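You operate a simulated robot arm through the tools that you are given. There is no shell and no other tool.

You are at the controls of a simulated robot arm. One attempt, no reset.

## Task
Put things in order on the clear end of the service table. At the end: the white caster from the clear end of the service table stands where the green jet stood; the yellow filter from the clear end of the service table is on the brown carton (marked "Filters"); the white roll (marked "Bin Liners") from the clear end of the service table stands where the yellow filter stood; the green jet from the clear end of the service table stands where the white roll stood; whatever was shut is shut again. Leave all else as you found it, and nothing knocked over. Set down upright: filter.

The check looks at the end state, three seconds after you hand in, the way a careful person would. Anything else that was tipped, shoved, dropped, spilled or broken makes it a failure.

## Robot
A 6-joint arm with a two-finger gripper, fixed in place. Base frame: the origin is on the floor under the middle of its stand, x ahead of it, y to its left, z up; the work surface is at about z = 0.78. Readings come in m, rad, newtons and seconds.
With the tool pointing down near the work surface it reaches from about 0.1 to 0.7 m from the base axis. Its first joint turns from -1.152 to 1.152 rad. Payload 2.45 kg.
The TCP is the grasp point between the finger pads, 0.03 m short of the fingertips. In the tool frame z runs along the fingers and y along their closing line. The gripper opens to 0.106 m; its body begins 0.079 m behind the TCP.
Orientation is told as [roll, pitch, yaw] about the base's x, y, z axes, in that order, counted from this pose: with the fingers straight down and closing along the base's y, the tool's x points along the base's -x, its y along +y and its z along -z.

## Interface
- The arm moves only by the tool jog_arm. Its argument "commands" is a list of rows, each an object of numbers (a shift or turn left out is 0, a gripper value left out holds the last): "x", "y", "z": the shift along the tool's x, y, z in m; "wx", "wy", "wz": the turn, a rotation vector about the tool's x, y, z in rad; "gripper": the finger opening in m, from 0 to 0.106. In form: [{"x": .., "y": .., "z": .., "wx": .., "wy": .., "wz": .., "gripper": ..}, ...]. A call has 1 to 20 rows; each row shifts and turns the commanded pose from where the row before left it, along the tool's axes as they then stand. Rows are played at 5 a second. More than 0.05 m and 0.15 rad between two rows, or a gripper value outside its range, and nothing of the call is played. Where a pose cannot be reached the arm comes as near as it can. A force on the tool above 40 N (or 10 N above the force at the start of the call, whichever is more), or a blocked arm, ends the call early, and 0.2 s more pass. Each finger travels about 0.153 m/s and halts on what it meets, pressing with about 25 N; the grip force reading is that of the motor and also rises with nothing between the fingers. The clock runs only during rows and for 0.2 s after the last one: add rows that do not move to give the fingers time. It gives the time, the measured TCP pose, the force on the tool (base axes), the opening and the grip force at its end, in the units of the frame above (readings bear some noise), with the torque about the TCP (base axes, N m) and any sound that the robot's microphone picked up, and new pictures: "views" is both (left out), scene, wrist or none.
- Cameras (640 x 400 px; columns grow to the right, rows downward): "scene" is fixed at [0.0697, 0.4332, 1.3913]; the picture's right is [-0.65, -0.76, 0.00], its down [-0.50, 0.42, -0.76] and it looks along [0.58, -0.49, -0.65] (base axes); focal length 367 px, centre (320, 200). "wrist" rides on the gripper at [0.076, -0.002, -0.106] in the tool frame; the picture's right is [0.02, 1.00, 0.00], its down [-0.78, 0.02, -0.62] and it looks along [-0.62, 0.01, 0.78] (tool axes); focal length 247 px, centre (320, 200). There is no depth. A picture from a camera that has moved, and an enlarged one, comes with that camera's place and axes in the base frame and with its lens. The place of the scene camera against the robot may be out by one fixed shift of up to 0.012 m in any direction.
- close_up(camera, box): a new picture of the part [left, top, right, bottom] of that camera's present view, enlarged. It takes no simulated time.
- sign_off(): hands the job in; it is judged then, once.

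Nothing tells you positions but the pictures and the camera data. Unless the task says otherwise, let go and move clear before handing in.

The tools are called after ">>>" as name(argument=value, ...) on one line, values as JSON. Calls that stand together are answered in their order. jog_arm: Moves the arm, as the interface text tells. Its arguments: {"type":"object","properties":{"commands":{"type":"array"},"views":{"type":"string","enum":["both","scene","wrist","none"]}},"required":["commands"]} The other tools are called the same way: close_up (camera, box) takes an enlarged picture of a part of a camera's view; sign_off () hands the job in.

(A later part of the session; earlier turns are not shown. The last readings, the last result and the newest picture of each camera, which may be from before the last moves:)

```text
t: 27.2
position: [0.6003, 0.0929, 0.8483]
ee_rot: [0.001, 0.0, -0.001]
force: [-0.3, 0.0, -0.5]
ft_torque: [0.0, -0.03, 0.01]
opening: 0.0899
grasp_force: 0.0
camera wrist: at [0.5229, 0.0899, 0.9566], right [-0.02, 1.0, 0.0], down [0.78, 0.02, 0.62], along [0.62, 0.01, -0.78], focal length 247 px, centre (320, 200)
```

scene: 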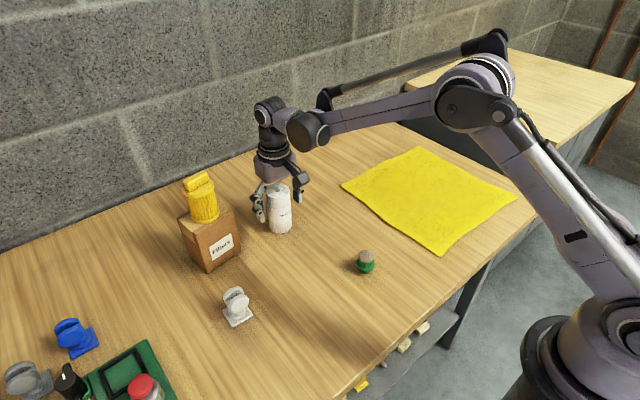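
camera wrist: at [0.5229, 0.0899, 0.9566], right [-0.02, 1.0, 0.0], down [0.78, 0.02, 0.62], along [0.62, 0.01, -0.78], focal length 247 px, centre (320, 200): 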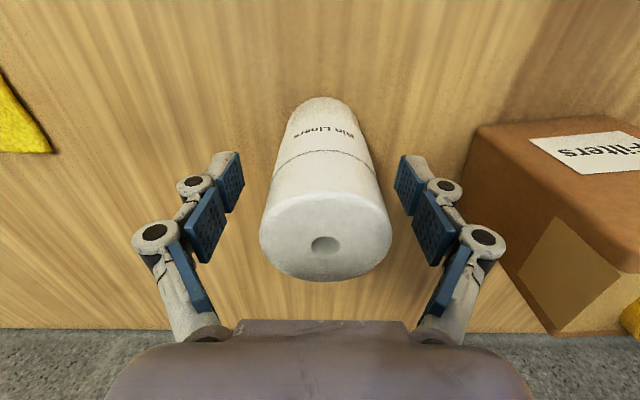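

The roll sits between the pads, so I'll close and then make a short test lift.

>>> jog_arm(commands=[{"gripper": 0.02}, {}, {}, {}], views="wrist")

>>> jog_arm(commands=[{"z": -0.005}, {"z": -0.005}, {"z": -0.005}, {}, {}], views="both")

```text
t: 28.2
position: [0.5994, 0.0925, 0.8504]
ee_rot: [0.0, -0.001, 0.0]
force: [-0.9, 1.8, 8.5]
ft_torque: [0.22, 0.05, -0.03]
opening: 0.0532
grasp_force: 25.3
camera wrist: at [0.5228, 0.09, 0.9571], right [-0.02, 1.0, 0.0], down [0.78, 0.02, 0.62], along [0.62, 0.01, -0.78], focal length 247 px, centre (320, 200)
```

wrist: 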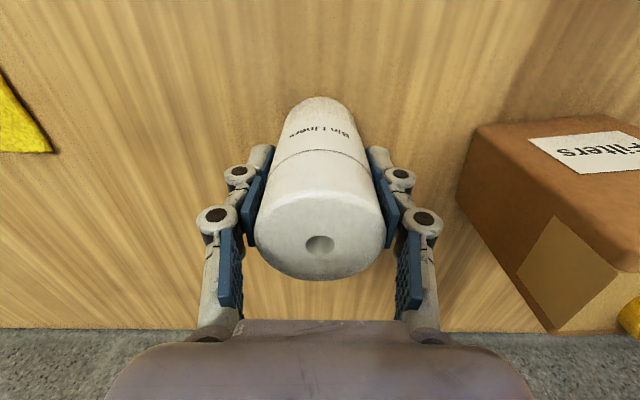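

```text
t: 29.4
position: [0.5997, 0.094, 0.8641]
ee_rot: [0.0, 0.0, 0.0]
force: [-0.3, 0.3, -2.2]
ft_torque: [0.01, 0.03, -0.02]
opening: 0.0529
grasp_force: 25.0
camera wrist: at [0.5229, 0.0914, 0.9715], right [-0.02, 1.0, 0.0], down [0.78, 0.02, 0.62], along [0.62, 0.01, -0.78], focal length 247 px, centre (320, 200)
```

scene: 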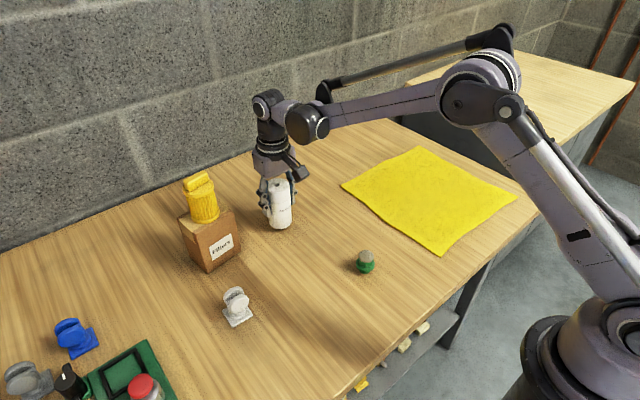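
wrist: 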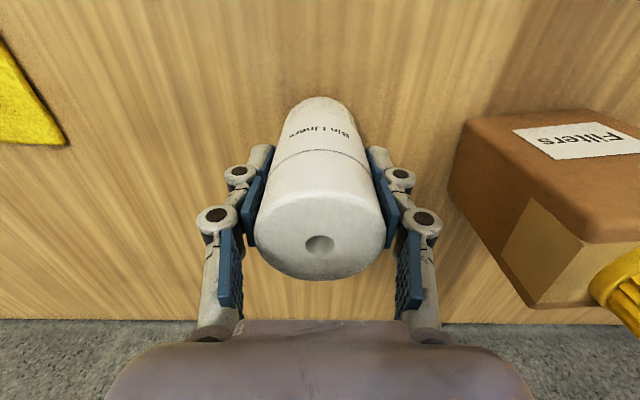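

The roll lifts cleanly. I'll raise it and carry it to the filter's old spot at about (0.318, 0.193).

>>> jog_arm(commands=[{"z": -0.015}, {"z": -0.025}, {"z": -0.025}, {"z": -0.015}, {"x": 0.015, "y": 0.006}, {"x": 0.03, "y": 0.011}, {"x": 0.04, "y": 0.0145}, {"x": 0.04, "y": 0.0145}, {"x": 0.04, "y": 0.0145}, {"x": 0.04, "y": 0.0145}, {"x": 0.035, "y": 0.012}, {"x": 0.025, "y": 0.0085}, {"x": 0.016, "y": 0.004}, {}, {}])

```text
t: 32.6
position: [0.3196, 0.1945, 0.9449]
ee_rot: [-0.001, -0.001, -0.001]
force: [-0.5, -0.5, -2.1]
ft_torque: [-0.01, 0.02, 0.01]
opening: 0.0531
grasp_force: 25.1
camera wrist: at [0.2417, 0.1914, 1.053], right [-0.02, 1.0, 0.0], down [0.78, 0.02, 0.62], along [0.62, 0.01, -0.78], focal length 247 px, centre (320, 200)
```

scene: 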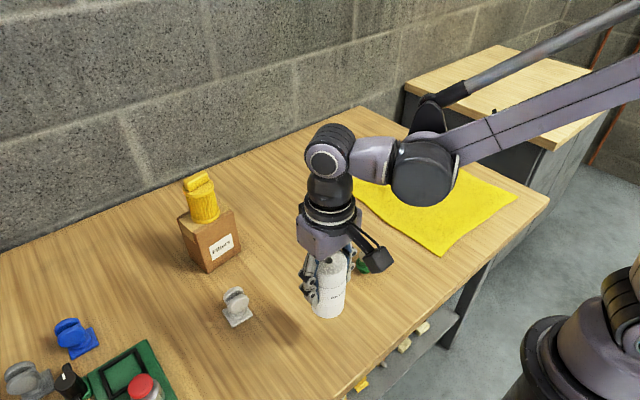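
wrist: 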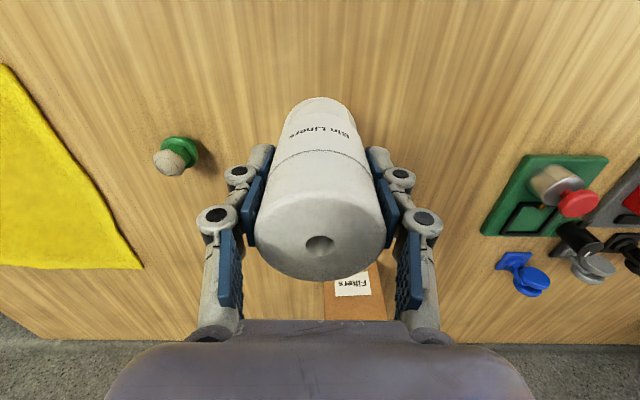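

The roll is above the target within about a millimetre. I'll lower it to just above the table and then continue in fine steps.

>>> jog_arm(commands=[{"y": -0.001, "z": 0.025}, {"z": 0.03}, {"z": 0.02}, {"z": 0.012}, {"z": 0.005}, {"z": 0.001}, {}], views="wrist")

>>> jog_arm(commands=[{"z": 0.001}, {"z": 0.001}, {}], views="none")

```text
t: 34.2
position: [0.3189, 0.1934, 0.8531]
ee_rot: [0.0, -0.001, 0.001]
force: [0.2, 0.6, -2.3]
ft_torque: [0.0, 0.01, 0.02]
opening: 0.053
grasp_force: 25.2
camera wrist: at [0.242, 0.1899, 0.9598], right [-0.02, 1.0, 0.0], down [0.78, 0.02, 0.62], along [0.62, 0.01, -0.78], focal length 247 px, centre (320, 200)
```

wrist: 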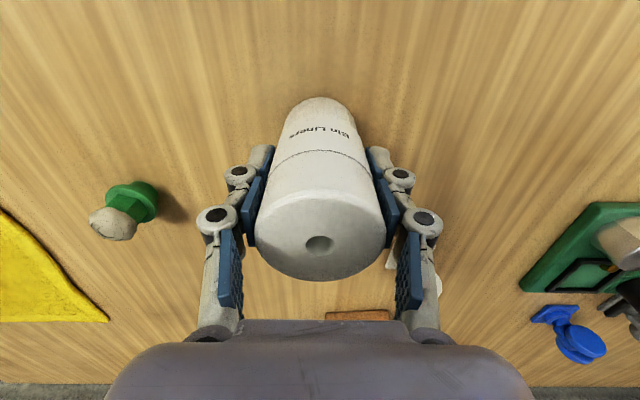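

```text
t: 35.0
position: [0.3197, 0.193, 0.8505]
ee_rot: [-0.002, 0.001, -0.001]
force: [0.0, 0.2, -2.2]
ft_torque: [0.03, 0.01, -0.02]
opening: 0.0529
grasp_force: 25.3
```

>>> jog_arm(commands=[{"z": 0.001}, {}], views="none")

>>> jog_arm(commands=[{"z": 0.001}, {}], views="none")

```text
t: 35.6
position: [0.3183, 0.1928, 0.8498]
ee_rot: [0.0, 0.001, 0.0]
force: [0.1, -1.1, 19.1]
ft_torque: [-0.03, -0.03, -0.1]
opening: 0.0531
grasp_force: 25.0
```

```text
t: 36.2
position: [0.3193, 0.1939, 0.8477]
ee_rot: [0.001, -0.002, 0.001]
force: [0.8, -0.6, 19.1]
ft_torque: [-0.02, 0.0, 0.02]
opening: 0.053
grasp_force: 24.6
```

The roll is on the table. I'll ease off, open the fingers and rise.

>>> jog_arm(commands=[{"z": -0.001}, {}, {"gripper": 0.06}, {"gripper": 0.07}, {"gripper": 0.095}, {}], views="wrist")

>>> jog_arm(commands=[{"z": -0.015}, {"z": -0.035}, {"z": -0.045}, {"z": -0.045}, {"z": -0.03}, {"z": -0.03}, {}, {}])

```text
t: 37.6
position: [0.3203, 0.1924, 0.8482]
ee_rot: [0.001, 0.0, 0.001]
force: [0.2, 0.1, 0.6]
ft_torque: [0.01, 0.0, -0.02]
opening: 0.095
grasp_force: 0.1
camera wrist: at [0.2423, 0.1897, 0.9562], right [-0.02, 1.0, 0.0], down [0.78, 0.02, 0.62], along [0.62, 0.01, -0.78], focal length 247 px, centre (320, 200)
```

wrist: 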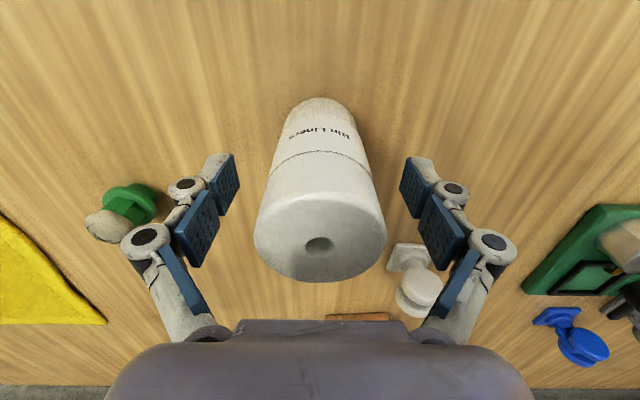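

```text
t: 39.4
position: [0.3192, 0.189, 1.05]
ee_rot: [0.001, -0.001, -0.001]
force: [-0.2, 0.9, 0.7]
ft_torque: [-0.01, 0.0, -0.01]
opening: 0.0952
grasp_force: 0.0
camera wrist: at [0.2418, 0.1871, 1.1569], right [-0.02, 1.0, 0.0], down [0.78, 0.02, 0.62], along [0.62, 0.01, -0.78], focal length 247 px, centre (320, 200)
```

scene: 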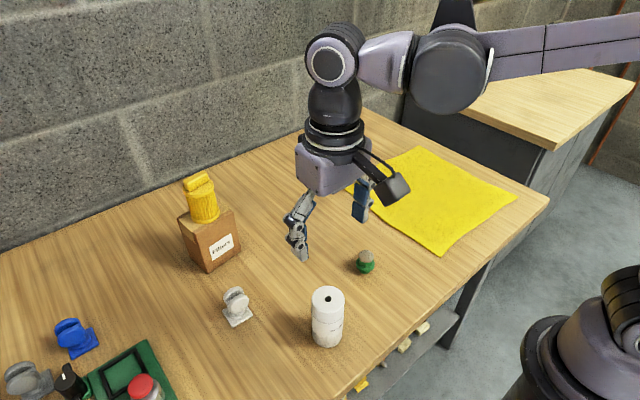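
wrist: 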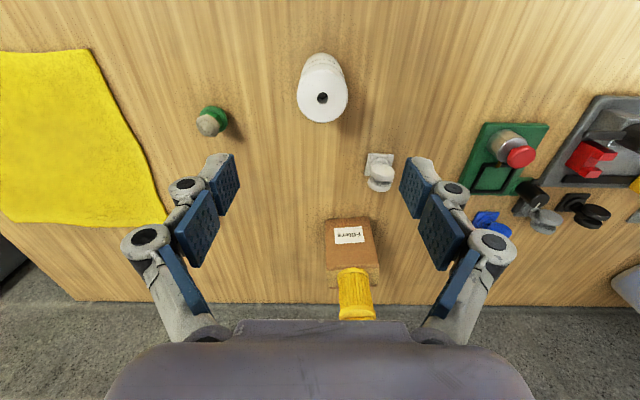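

The roll stands at the filter's old spot. I'll enlarge the views of the roll and the jet to check and measure.

>>> close_up(camera="wrist", box=[270, 30, 390, 130])

>>> close_up(camera="wrist", box=[170, 80, 260, 150])

>>> close_up(camera="scene", box=[330, 230, 400, 290])

>>> close_up(camera="wrist", box=[345, 130, 415, 210])

>>> close_up(camera="scene", box=[200, 270, 280, 340])

```text
4.00 times, centred on (330, 80) of wrist
camera zoom: at [0.2418, 0.1871, 1.1569], right [-0.02, 1.0, 0.0], down [0.78, 0.02, 0.62], along [0.62, 0.01, -0.78], focal length 988 px, centre (280, 680)
```

zoom: 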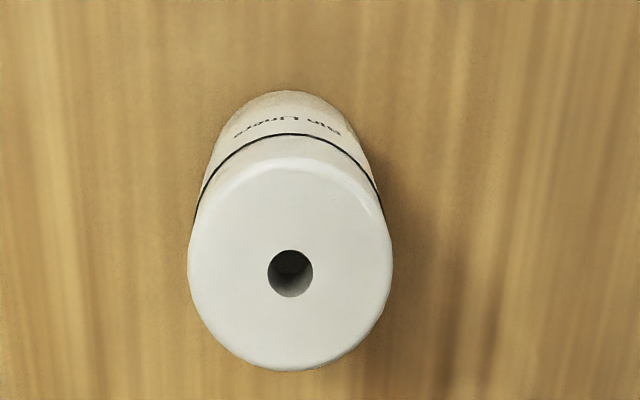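

```text
5.71 times, centred on (215, 115) of wrist
camera zoom: at [0.2418, 0.1871, 1.1569], right [-0.02, 1.0, 0.0], down [0.78, 0.02, 0.62], along [0.62, 0.01, -0.78], focal length 1411 px, centre (920, 686)
```

zoom: 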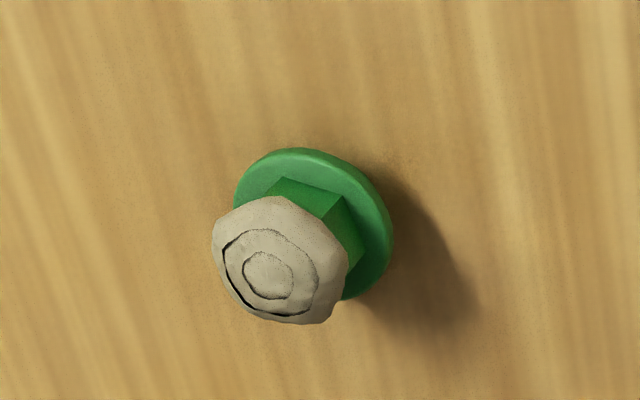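

```text
6.67 times, centred on (365, 260) of scene
camera zoom: at [0.0697, 0.4332, 1.3913], right [-0.65, -0.76, 0.0], down [-0.5, 0.42, -0.76], along [0.58, -0.49, -0.65], focal length 2444 px, centre (20, -200)
```

zoom: 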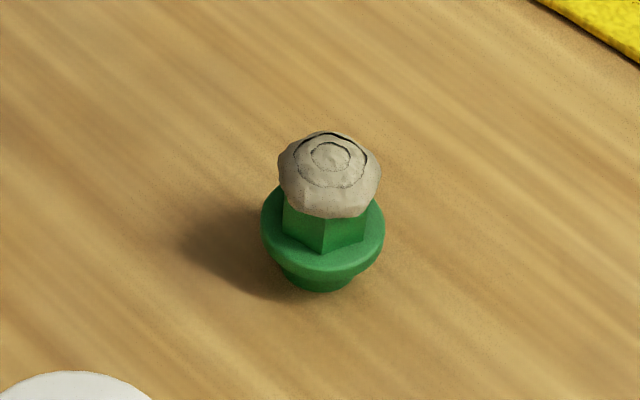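

```text
5.00 times, centred on (380, 170) of wrist
camera zoom: at [0.2418, 0.1871, 1.1569], right [-0.02, 1.0, 0.0], down [0.78, 0.02, 0.62], along [0.62, 0.01, -0.78], focal length 1235 px, centre (20, 350)
```

zoom: 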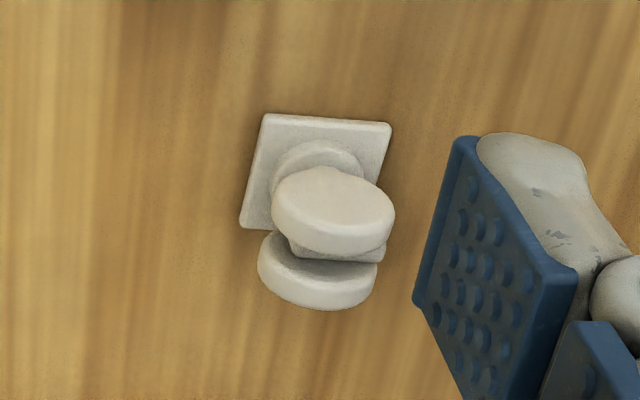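

```text
5.71 times, centred on (240, 305) of scene
camera zoom: at [0.0697, 0.4332, 1.3913], right [-0.65, -0.76, 0.0], down [-0.5, 0.42, -0.76], along [0.58, -0.49, -0.65], focal length 2095 px, centre (777, -400)
```

zoom: 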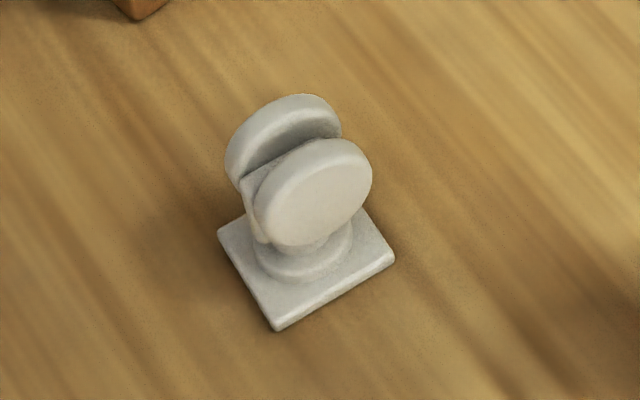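

The roll stands within about 2 mm of the intended spot. The jet is a small green flanged piece with a grey knob, its flange about 0.038 m across near (0.379, 0.031). I'll move over it with the fingers partly closed and measure again.

>>> jog_arm(commands=[{"x": -0.015, "y": -0.04, "gripper": 0.065}, {"x": -0.015, "y": -0.045}, {"x": -0.015, "y": -0.045}, {"x": -0.015, "y": -0.028}, {"z": 0.04}, {"z": 0.045}, {"z": 0.03}, {}, {}])

>>> close_up(camera="wrist", box=[260, 60, 380, 180])

>>> close_up(camera="scene", box=[290, 280, 370, 360])

```text
t: 41.4
position: [0.3779, 0.0332, 0.933]
ee_rot: [0.001, 0.001, 0.0]
force: [0.2, 0.6, 0.5]
ft_torque: [-0.01, 0.02, 0.03]
opening: 0.0649
grasp_force: 0.0
camera wrist: at [0.3013, 0.0303, 1.0402], right [-0.02, 1.0, 0.0], down [0.78, 0.02, 0.62], along [0.62, 0.01, -0.78], focal length 247 px, centre (320, 200)
```

scene: 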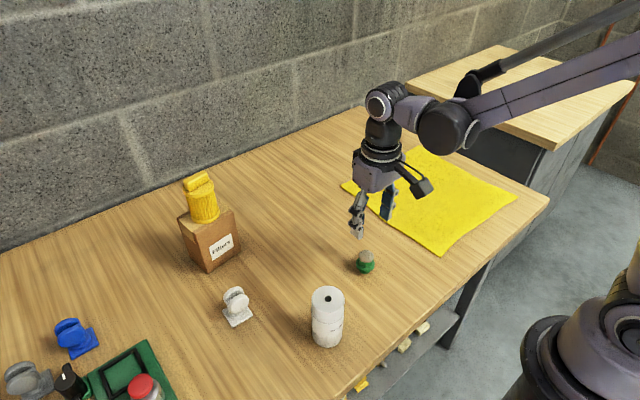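
wrist: 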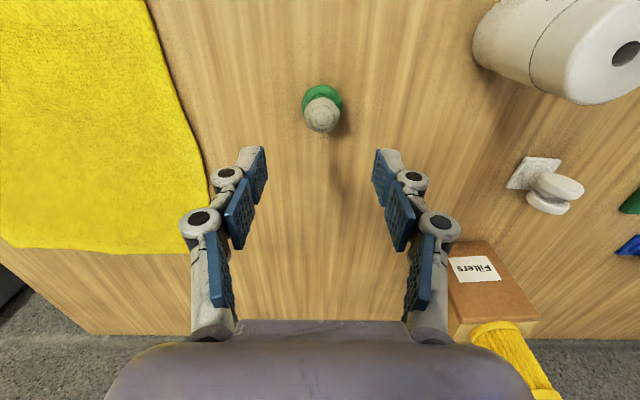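

```text
3.33 times, centred on (320, 120) of wrist
camera zoom: at [0.3013, 0.0303, 1.0402], right [-0.02, 1.0, 0.0], down [0.78, 0.02, 0.62], along [0.62, 0.01, -0.78], focal length 823 px, centre (320, 467)
```

zoom: 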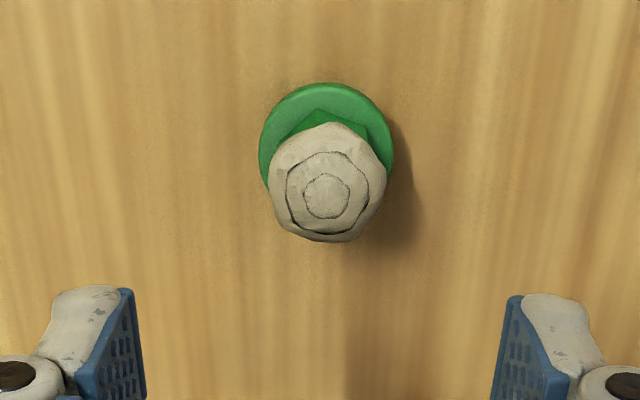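

```text
5.00 times, centred on (330, 320) of scene
camera zoom: at [0.0697, 0.4332, 1.3913], right [-0.65, -0.76, 0.0], down [-0.5, 0.42, -0.76], along [0.58, -0.49, -0.65], focal length 1833 px, centre (270, -400)
```

zoom: 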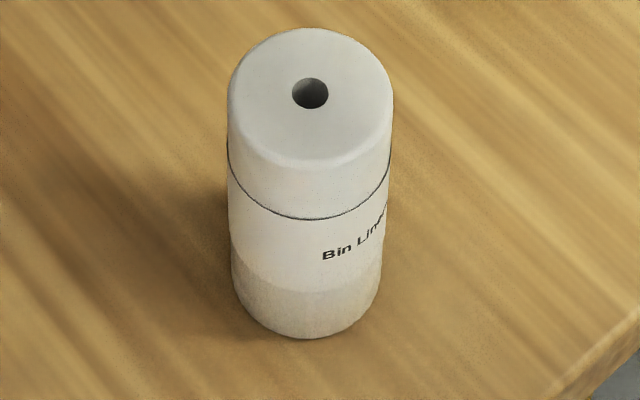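

The jet's flange is about 0.039 m across, centred near (0.380, 0.033). I'll descend so the fingertips straddle the flange just above the table.

>>> jog_arm(commands=[{"x": -0.002, "z": 0.04}, {"z": 0.04}, {"z": 0.025}, {"z": 0.008}, {}, {}])

>>> close_up(camera="wrist", box=[230, 100, 410, 250])

>>> close_up(camera="scene", box=[320, 210, 420, 290])

```text
t: 42.8
position: [0.3801, 0.0342, 0.8198]
ee_rot: [0.001, 0.0, 0.0]
force: [0.7, 0.1, -0.7]
ft_torque: [0.01, 0.01, 0.0]
opening: 0.0649
grasp_force: 0.3
camera wrist: at [0.3021, 0.0317, 0.9275], right [-0.02, 1.0, 0.0], down [0.78, 0.02, 0.62], along [0.62, 0.01, -0.78], focal length 247 px, centre (320, 200)
```

scene: 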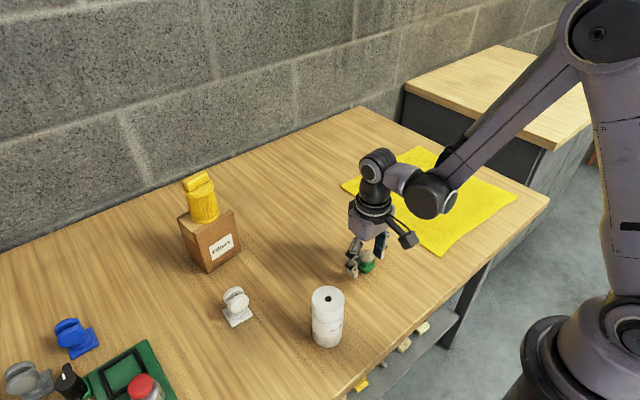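
wrist: 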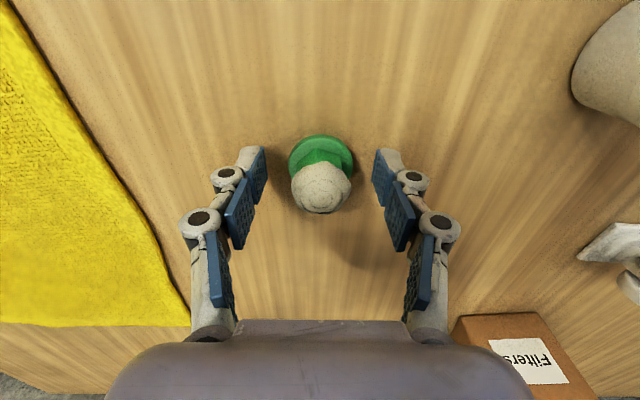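

```text
2.67 times, centred on (320, 175) of wrist
camera zoom: at [0.3021, 0.0317, 0.9275], right [-0.02, 1.0, 0.0], down [0.78, 0.02, 0.62], along [0.62, 0.01, -0.78], focal length 659 px, centre (320, 267)
```

zoom: 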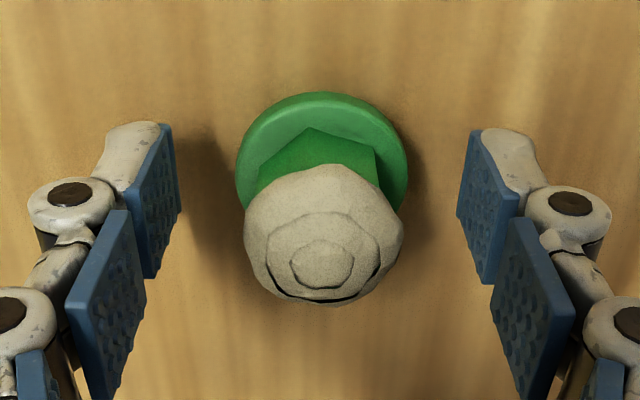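

```text
5.00 times, centred on (370, 250) of scene
camera zoom: at [0.0697, 0.4332, 1.3913], right [-0.65, -0.76, 0.0], down [-0.5, 0.42, -0.76], along [0.58, -0.49, -0.65], focal length 1833 px, centre (70, -50)
```

zoom: 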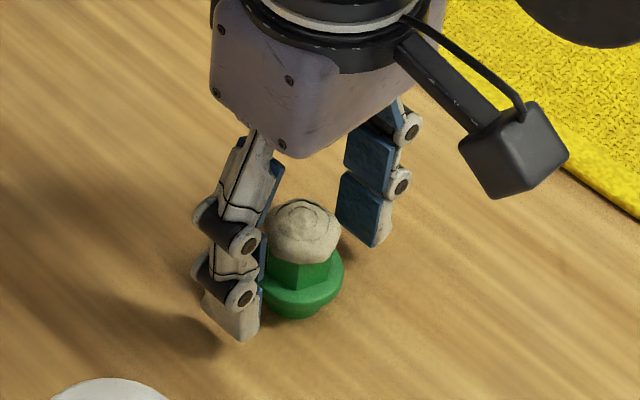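

The jet is centred between the fingertips. I'll go down 5 mm more and close gently.

>>> jog_arm(commands=[{"z": 0.003}, {"z": 0.0025}, {}, {"gripper": 0.05}, {"gripper": 0.02}, {}, {}])

>>> close_up(camera="wrist", box=[230, 100, 410, 250])

```text
t: 44.4
position: [0.3804, 0.0343, 0.8145]
ee_rot: [-0.001, -0.002, -0.002]
force: [-0.2, 0.7, 1.3]
ft_torque: [0.01, 0.01, 0.03]
opening: 0.036
grasp_force: 25.0
camera wrist: at [0.3032, 0.032, 0.9222], right [-0.02, 1.0, 0.0], down [0.78, 0.02, 0.62], along [0.62, 0.01, -0.78], focal length 247 px, centre (320, 200)
```

scene: 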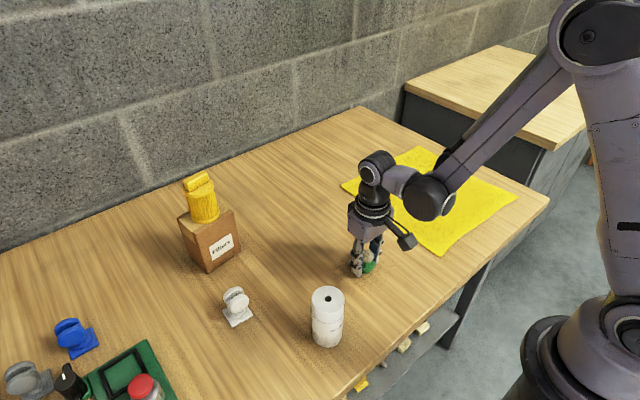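
wrist: 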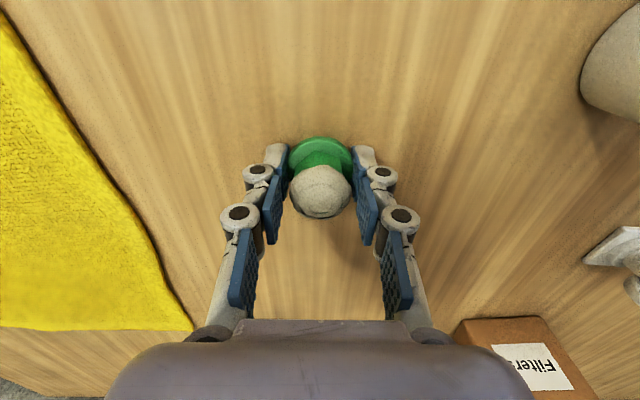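

```text
2.67 times, centred on (320, 175) of wrist
camera zoom: at [0.3032, 0.032, 0.9222], right [-0.02, 1.0, 0.0], down [0.78, 0.02, 0.62], along [0.62, 0.01, -0.78], focal length 659 px, centre (320, 267)
```

zoom: 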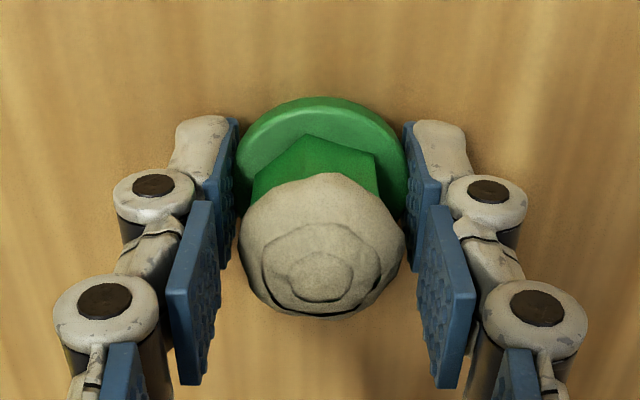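

The flange is gripped at a 0.036 m opening with the jet still upright. I'll make a gentle test lift.

>>> jog_arm(commands=[{"z": -0.004}, {"z": -0.006}, {"z": -0.005}, {}, {}])

>>> close_up(camera="wrist", box=[230, 100, 410, 250])

>>> close_up(camera="scene", box=[320, 210, 420, 290])

```text
t: 45.6
position: [0.3811, 0.0345, 0.8308]
ee_rot: [-0.002, -0.001, -0.001]
force: [0.0, 0.0, -0.8]
ft_torque: [0.02, 0.0, 0.0]
opening: 0.0365
grasp_force: 25.4
camera wrist: at [0.3041, 0.0316, 0.9376], right [-0.02, 1.0, 0.0], down [0.78, 0.02, 0.62], along [0.62, 0.01, -0.78], focal length 247 px, centre (320, 200)
```

scene: 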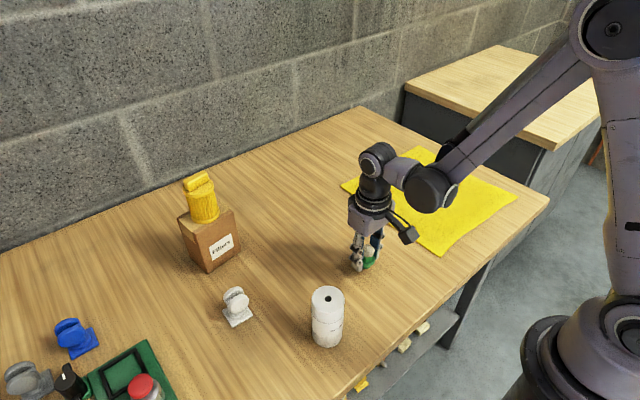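
wrist: 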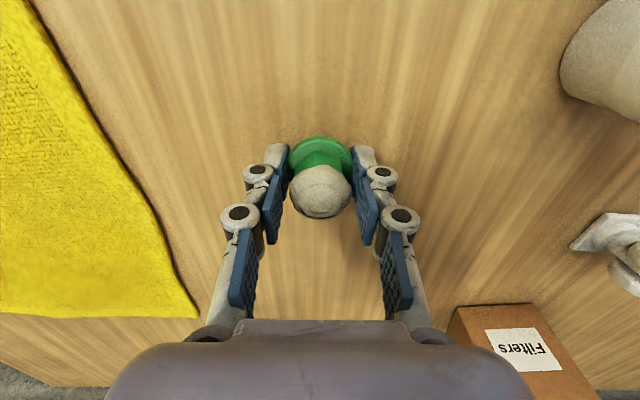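

```text
2.67 times, centred on (320, 175) of wrist
camera zoom: at [0.3041, 0.0316, 0.9376], right [-0.02, 1.0, 0.0], down [0.78, 0.02, 0.62], along [0.62, 0.01, -0.78], focal length 659 px, centre (320, 267)
```

zoom: 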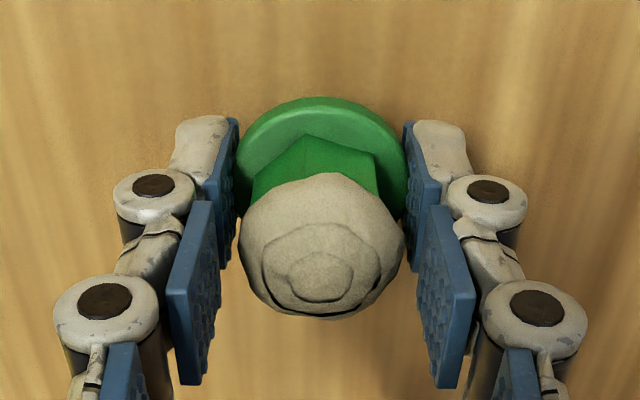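

```text
5.00 times, centred on (370, 250) of scene
camera zoom: at [0.0697, 0.4332, 1.3913], right [-0.65, -0.76, 0.0], down [-0.5, 0.42, -0.76], along [0.58, -0.49, -0.65], focal length 1833 px, centre (70, -50)
```

zoom: 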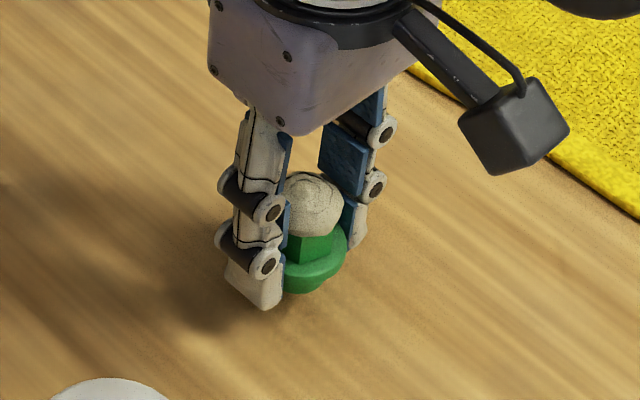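

The jet is held upright. I'll raise it and carry it to the roll's old spot at about (0.5995, 0.093).

>>> jog_arm(commands=[{"z": -0.015}, {"z": -0.025}, {"z": -0.015}, {"x": -0.02, "y": 0.005}, {"x": -0.035, "y": 0.009}, {"x": -0.042, "y": 0.0115}, {"x": -0.042, "y": 0.0115}, {"x": -0.04, "y": 0.0106}, {"x": -0.0257, "y": 0.007}, {"x": -0.014, "y": 0.004}, {}, {}])

```text
t: 48.2
position: [0.6006, 0.0933, 0.8856]
ee_rot: [0.0, 0.001, -0.001]
force: [0.1, -0.3, -1.2]
ft_torque: [0.03, 0.01, -0.01]
opening: 0.0361
grasp_force: 25.0
camera wrist: at [0.5242, 0.0904, 0.9933], right [-0.02, 1.0, 0.0], down [0.78, 0.02, 0.62], along [0.62, 0.01, -0.78], focal length 247 px, centre (320, 200)
```

scene: 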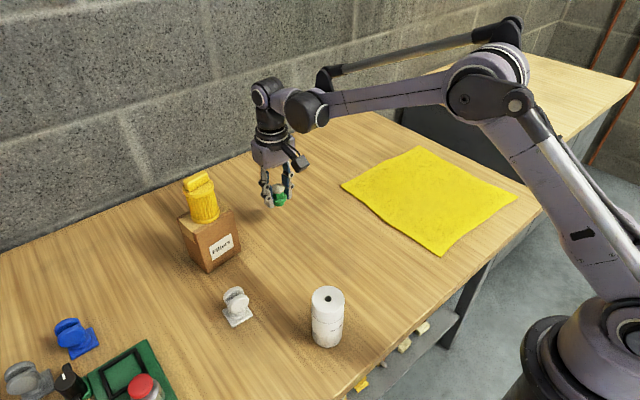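
wrist: 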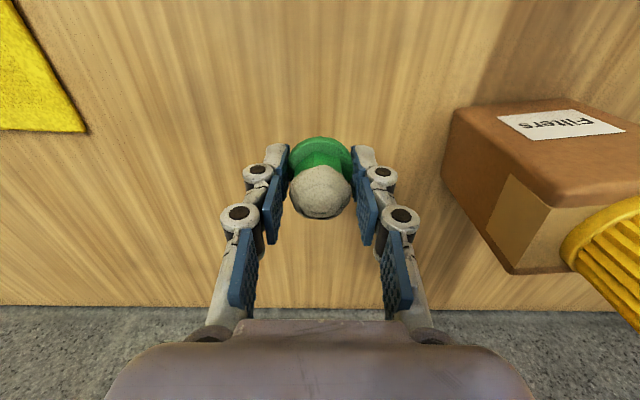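

The jet is above the target. I'll lower it close to the table, then in fine steps.

>>> jog_arm(commands=[{"x": 0.001, "z": 0.02}, {"z": 0.02}, {"z": 0.015}, {"z": 0.009}, {"z": 0.004}, {}], views="wrist")

>>> jog_arm(commands=[{"z": 0.001}, {}], views="none")

>>> jog_arm(commands=[{"z": 0.001}, {}], views="none")

```text
t: 49.6
position: [0.5993, 0.0924, 0.8182]
ee_rot: [0.002, 0.0, 0.001]
force: [-0.6, 1.0, 0.3]
ft_torque: [0.06, 0.0, -0.01]
opening: 0.036
grasp_force: 24.6
camera wrist: at [0.5217, 0.0902, 0.9246], right [-0.02, 1.0, 0.0], down [0.78, 0.02, 0.62], along [0.62, 0.01, -0.78], focal length 247 px, centre (320, 200)
```

wrist: 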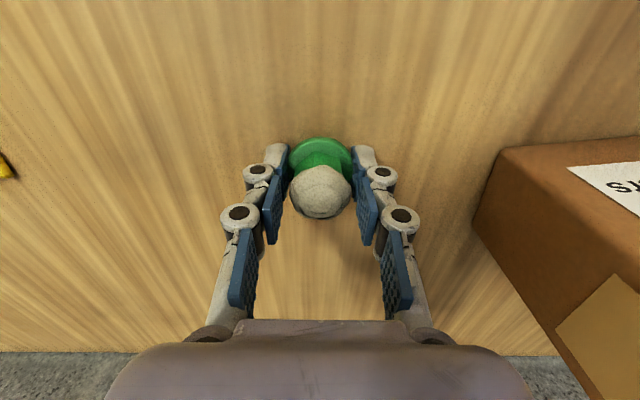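

```text
t: 50.2
position: [0.5979, 0.094, 0.8169]
ee_rot: [0.0, -0.001, 0.001]
force: [0.3, 0.0, -0.9]
ft_torque: [0.05, -0.01, -0.01]
opening: 0.0361
grasp_force: 24.8
```

```text
t: 50.8
position: [0.5992, 0.0938, 0.8177]
ee_rot: [0.0, 0.0, 0.001]
force: [0.1, 0.3, -0.6]
ft_torque: [-0.03, 0.0, -0.02]
opening: 0.0364
grasp_force: 24.9
```

>>> jog_arm(commands=[{"z": 0.001}, {}], views="none")

>>> jog_arm(commands=[{"z": 0.001}, {}], views="wrist")

```text
t: 51.4
position: [0.5993, 0.0925, 0.8155]
ee_rot: [0.001, 0.0, -0.001]
force: [0.7, 0.9, 5.7]
ft_torque: [0.0, -0.03, 0.01]
opening: 0.0365
grasp_force: 24.7
```

```text
t: 52.0
position: [0.5989, 0.0934, 0.8148]
ee_rot: [0.003, 0.001, 0.001]
force: [0.9, 2.7, 20.6]
ft_torque: [0.06, 0.02, -0.02]
opening: 0.0362
grasp_force: 24.5
camera wrist: at [0.5215, 0.0903, 0.9217], right [-0.02, 1.0, 0.0], down [0.78, 0.02, 0.62], along [0.62, 0.01, -0.78], focal length 247 px, centre (320, 200)
```

wrist: 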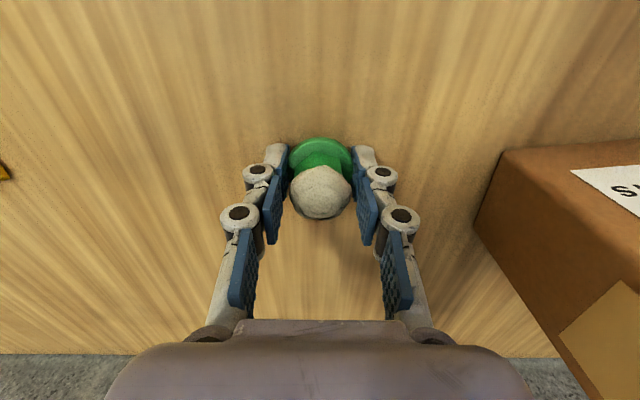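

The jet is on the table. I'll ease off, open gently and rise.

>>> jog_arm(commands=[{"z": -0.0007}, {}, {"gripper": 0.042}, {"gripper": 0.05}, {"gripper": 0.065}, {}], views="wrist")

>>> jog_arm(commands=[{"z": -0.01}, {"z": -0.03}, {"z": -0.04}, {"z": -0.04}, {"z": -0.03}, {}])

>>> close_up(camera="wrist", box=[260, 60, 380, 180])

>>> close_up(camera="scene", box=[170, 150, 330, 270])

```text
t: 53.4
position: [0.5985, 0.0938, 0.8139]
ee_rot: [0.001, 0.001, 0.0]
force: [0.3, -1.2, -0.5]
ft_torque: [-0.01, -0.02, 0.02]
opening: 0.065
grasp_force: 0.0
camera wrist: at [0.5217, 0.0906, 0.9217], right [-0.02, 1.0, 0.0], down [0.78, 0.02, 0.62], along [0.62, 0.01, -0.78], focal length 247 px, centre (320, 200)
```

wrist: 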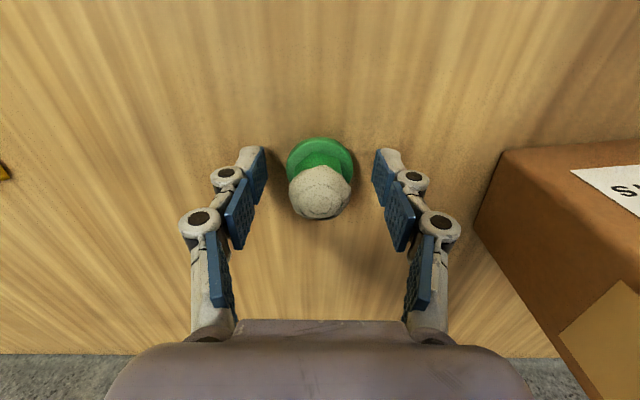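

```text
t: 54.8
position: [0.6003, 0.0943, 0.9646]
ee_rot: [-0.002, -0.001, -0.001]
force: [0.4, -0.1, 1.1]
ft_torque: [-0.03, 0.03, -0.01]
opening: 0.0651
grasp_force: 0.0
camera wrist: at [0.5221, 0.0916, 1.0726], right [-0.02, 1.0, 0.0], down [0.78, 0.02, 0.62], along [0.62, 0.01, -0.78], focal length 247 px, centre (320, 200)
```

scene: 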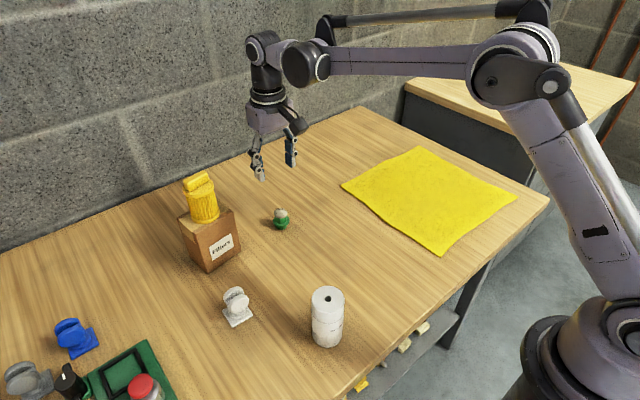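
wrist: 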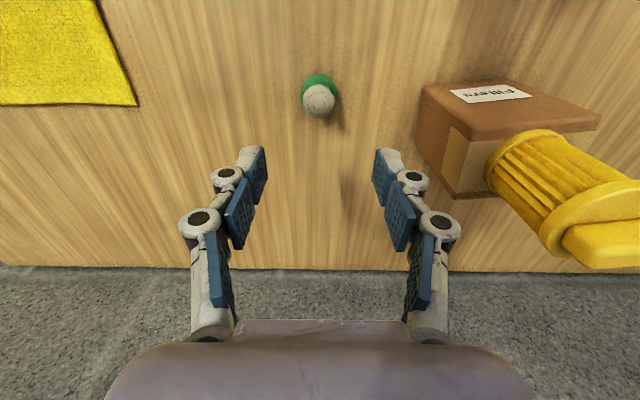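

```text
3.33 times, centred on (320, 120) of wrist
camera zoom: at [0.5221, 0.0916, 1.0726], right [-0.02, 1.0, 0.0], down [0.78, 0.02, 0.62], along [0.62, 0.01, -0.78], focal length 823 px, centre (320, 467)
```

zoom: 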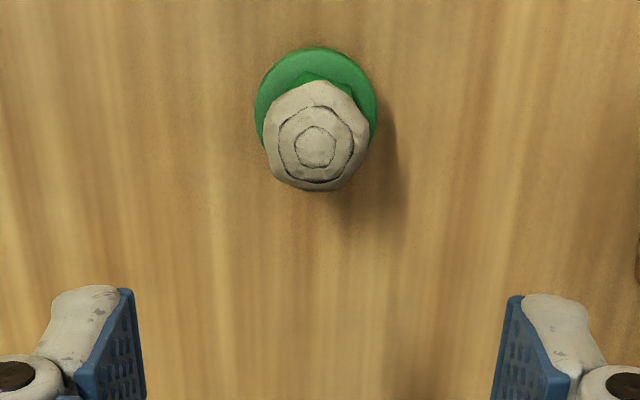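

```text
3.33 times, centred on (250, 210) of scene
camera zoom: at [0.0697, 0.4332, 1.3913], right [-0.65, -0.76, 0.0], down [-0.5, 0.42, -0.76], along [0.58, -0.49, -0.65], focal length 1222 px, centre (553, 167)
```

zoom: 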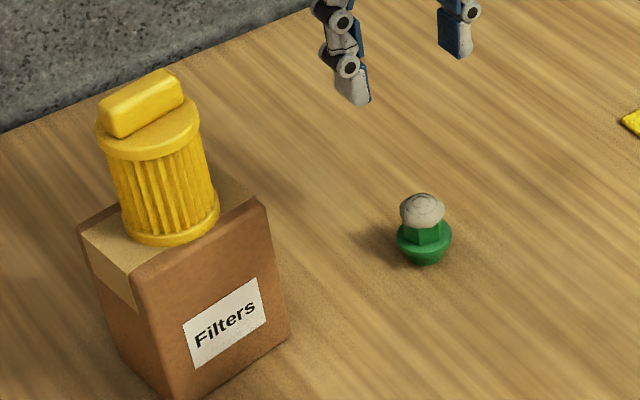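

The jet stands upright on the roll's old spot. Next is the caster, a square plate about 0.044 m wide centred near (0.458, 0.293) with twin discs above it; I'll move back and over to view it closely.

>>> jog_arm(commands=[{"x": 0.03, "z": -0.01, "gripper": 0.08}, {"x": 0.045}, {"x": 0.045}, {"x": 0.022, "y": 0.03}, {"y": 0.045}, {"y": 0.045}, {"y": 0.045}, {"y": 0.034}, {}, {}])

>>> close_up(camera="wrist", box=[260, 60, 400, 180])

```text
t: 57.0
position: [0.454, 0.2934, 0.9735]
ee_rot: [0.0, 0.0, -0.001]
force: [-0.3, -0.5, 0.2]
ft_torque: [0.0, 0.03, -0.02]
opening: 0.08
grasp_force: 0.1
camera wrist: at [0.3775, 0.2897, 1.0813], right [-0.02, 1.0, 0.0], down [0.78, 0.02, 0.62], along [0.62, 0.01, -0.78], focal length 247 px, centre (320, 200)
```

scene: 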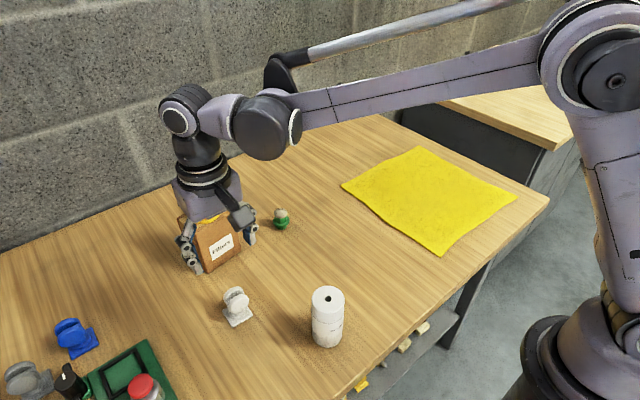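
wrist: 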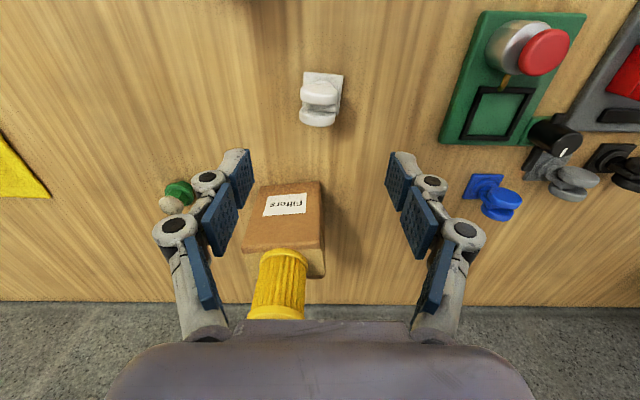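

```text
3.33 times, centred on (330, 120) of wrist
camera zoom: at [0.3775, 0.2897, 1.0813], right [-0.02, 1.0, 0.0], down [0.78, 0.02, 0.62], along [0.62, 0.01, -0.78], focal length 823 px, centre (287, 467)
```

zoom: 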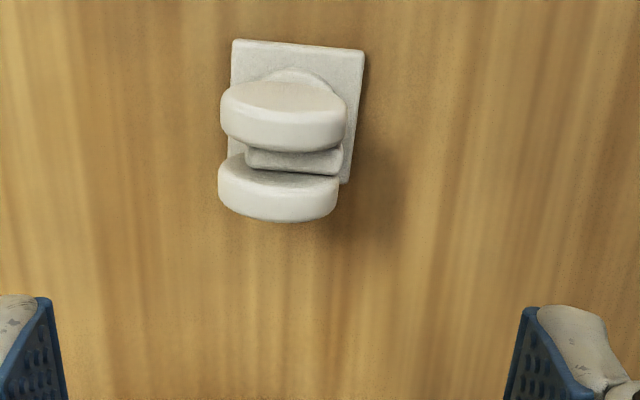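

The caster's discs have their axis nearly along x (yaw about −0.065), with disc centre near (0.457, 0.2895, 0.827). I'll turn the tool to match, shift, and descend so the distal pads close on the disc rims.

>>> jog_arm(commands=[{"x": -0.0025, "y": -0.0035}, {"wz": 0.065}, {"z": 0.04}, {"z": 0.03}, {}, {}])

>>> close_up(camera="wrist", box=[240, 60, 400, 200])

```text
t: 58.4
position: [0.4593, 0.2877, 0.902]
ee_rot: [0.001, -0.001, -0.064]
force: [0.0, 0.9, -0.3]
ft_torque: [0.01, 0.03, 0.02]
opening: 0.0802
grasp_force: 0.0
camera wrist: at [0.3814, 0.2896, 1.0104], right [0.04, 1.0, 0.0], down [0.78, -0.03, 0.62], along [0.62, -0.03, -0.78], focal length 247 px, centre (320, 200)
```

scene: 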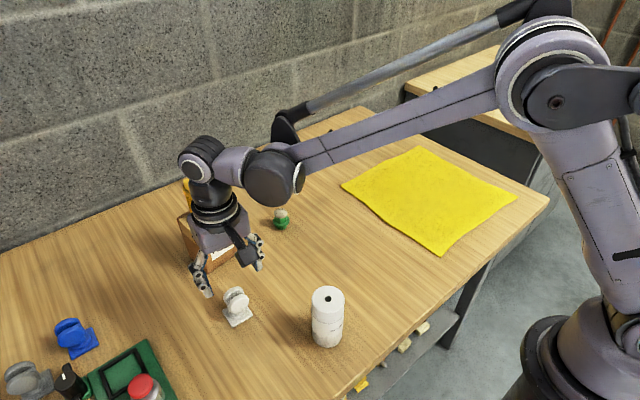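
wrist: 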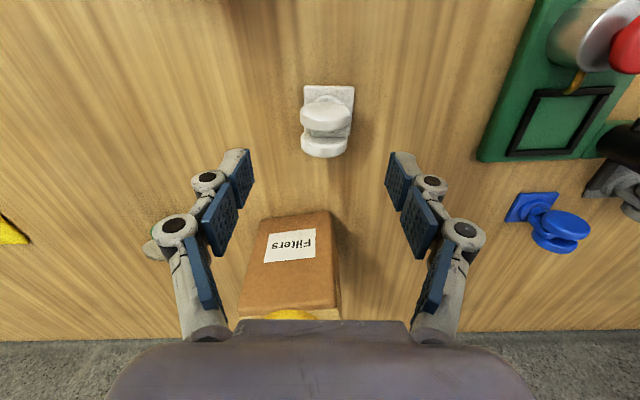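

```text
2.86 times, centred on (320, 130) of wrist
camera zoom: at [0.3814, 0.2896, 1.0104], right [0.04, 1.0, 0.0], down [0.78, -0.03, 0.62], along [0.62, -0.03, -0.78], focal length 706 px, centre (320, 400)
```

zoom: 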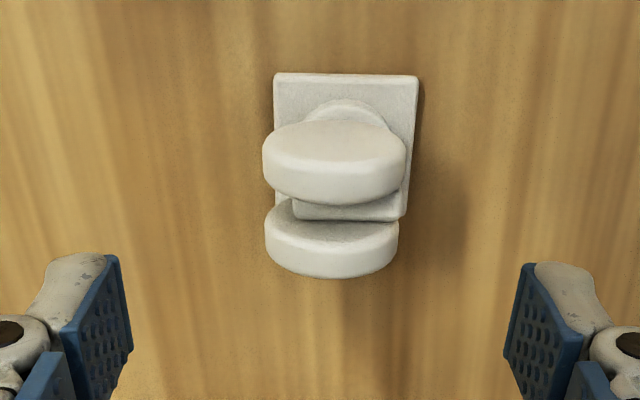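

The plate now looks square to the tool; the discs are 3 mm toward +y and 2 mm toward the robot of the TCP. I'll correct that and descend to grip height.

>>> jog_arm(commands=[{"x": 0.002, "y": 0.003}, {"z": 0.025}, {"z": 0.025}, {"z": 0.013}, {}, {}])

>>> close_up(camera="wrist", box=[220, 90, 420, 250])

>>> close_up(camera="scene", box=[180, 230, 290, 340])

```text
t: 59.8
position: [0.455, 0.2914, 0.8397]
ee_rot: [-0.001, -0.001, -0.066]
force: [0.2, -0.2, -0.2]
ft_torque: [0.0, 0.01, 0.03]
opening: 0.0801
grasp_force: 0.1
camera wrist: at [0.3778, 0.2938, 0.947], right [0.04, 1.0, 0.0], down [0.78, -0.03, 0.62], along [0.62, -0.03, -0.78], focal length 247 px, centre (320, 200)
```

scene: 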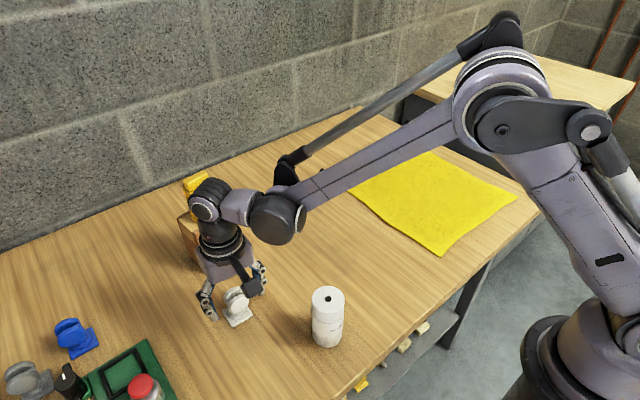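
wrist: 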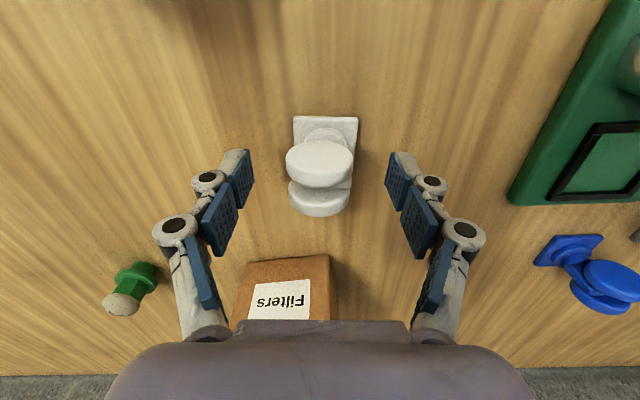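

```text
2.50 times, centred on (320, 170) of wrist
camera zoom: at [0.3778, 0.2938, 0.947], right [0.04, 1.0, 0.0], down [0.78, -0.03, 0.62], along [0.62, -0.03, -0.78], focal length 617 px, centre (320, 275)
```

zoom: 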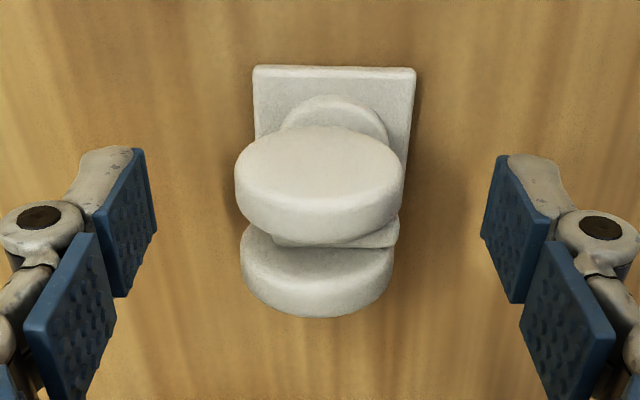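

```text
3.64 times, centred on (235, 285) of scene
camera zoom: at [0.0697, 0.4332, 1.3913], right [-0.65, -0.76, 0.0], down [-0.5, 0.42, -0.76], along [0.58, -0.49, -0.65], focal length 1333 px, centre (629, -109)
```

zoom: 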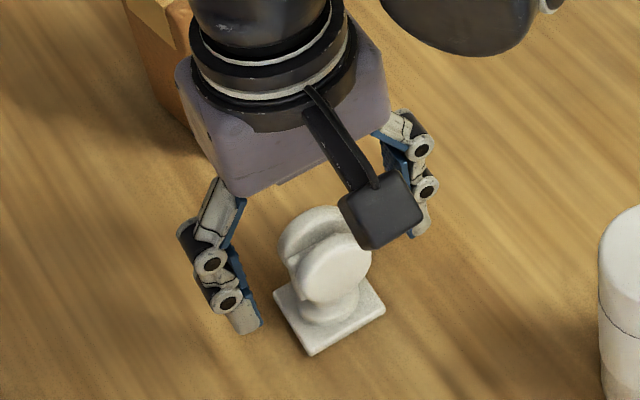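

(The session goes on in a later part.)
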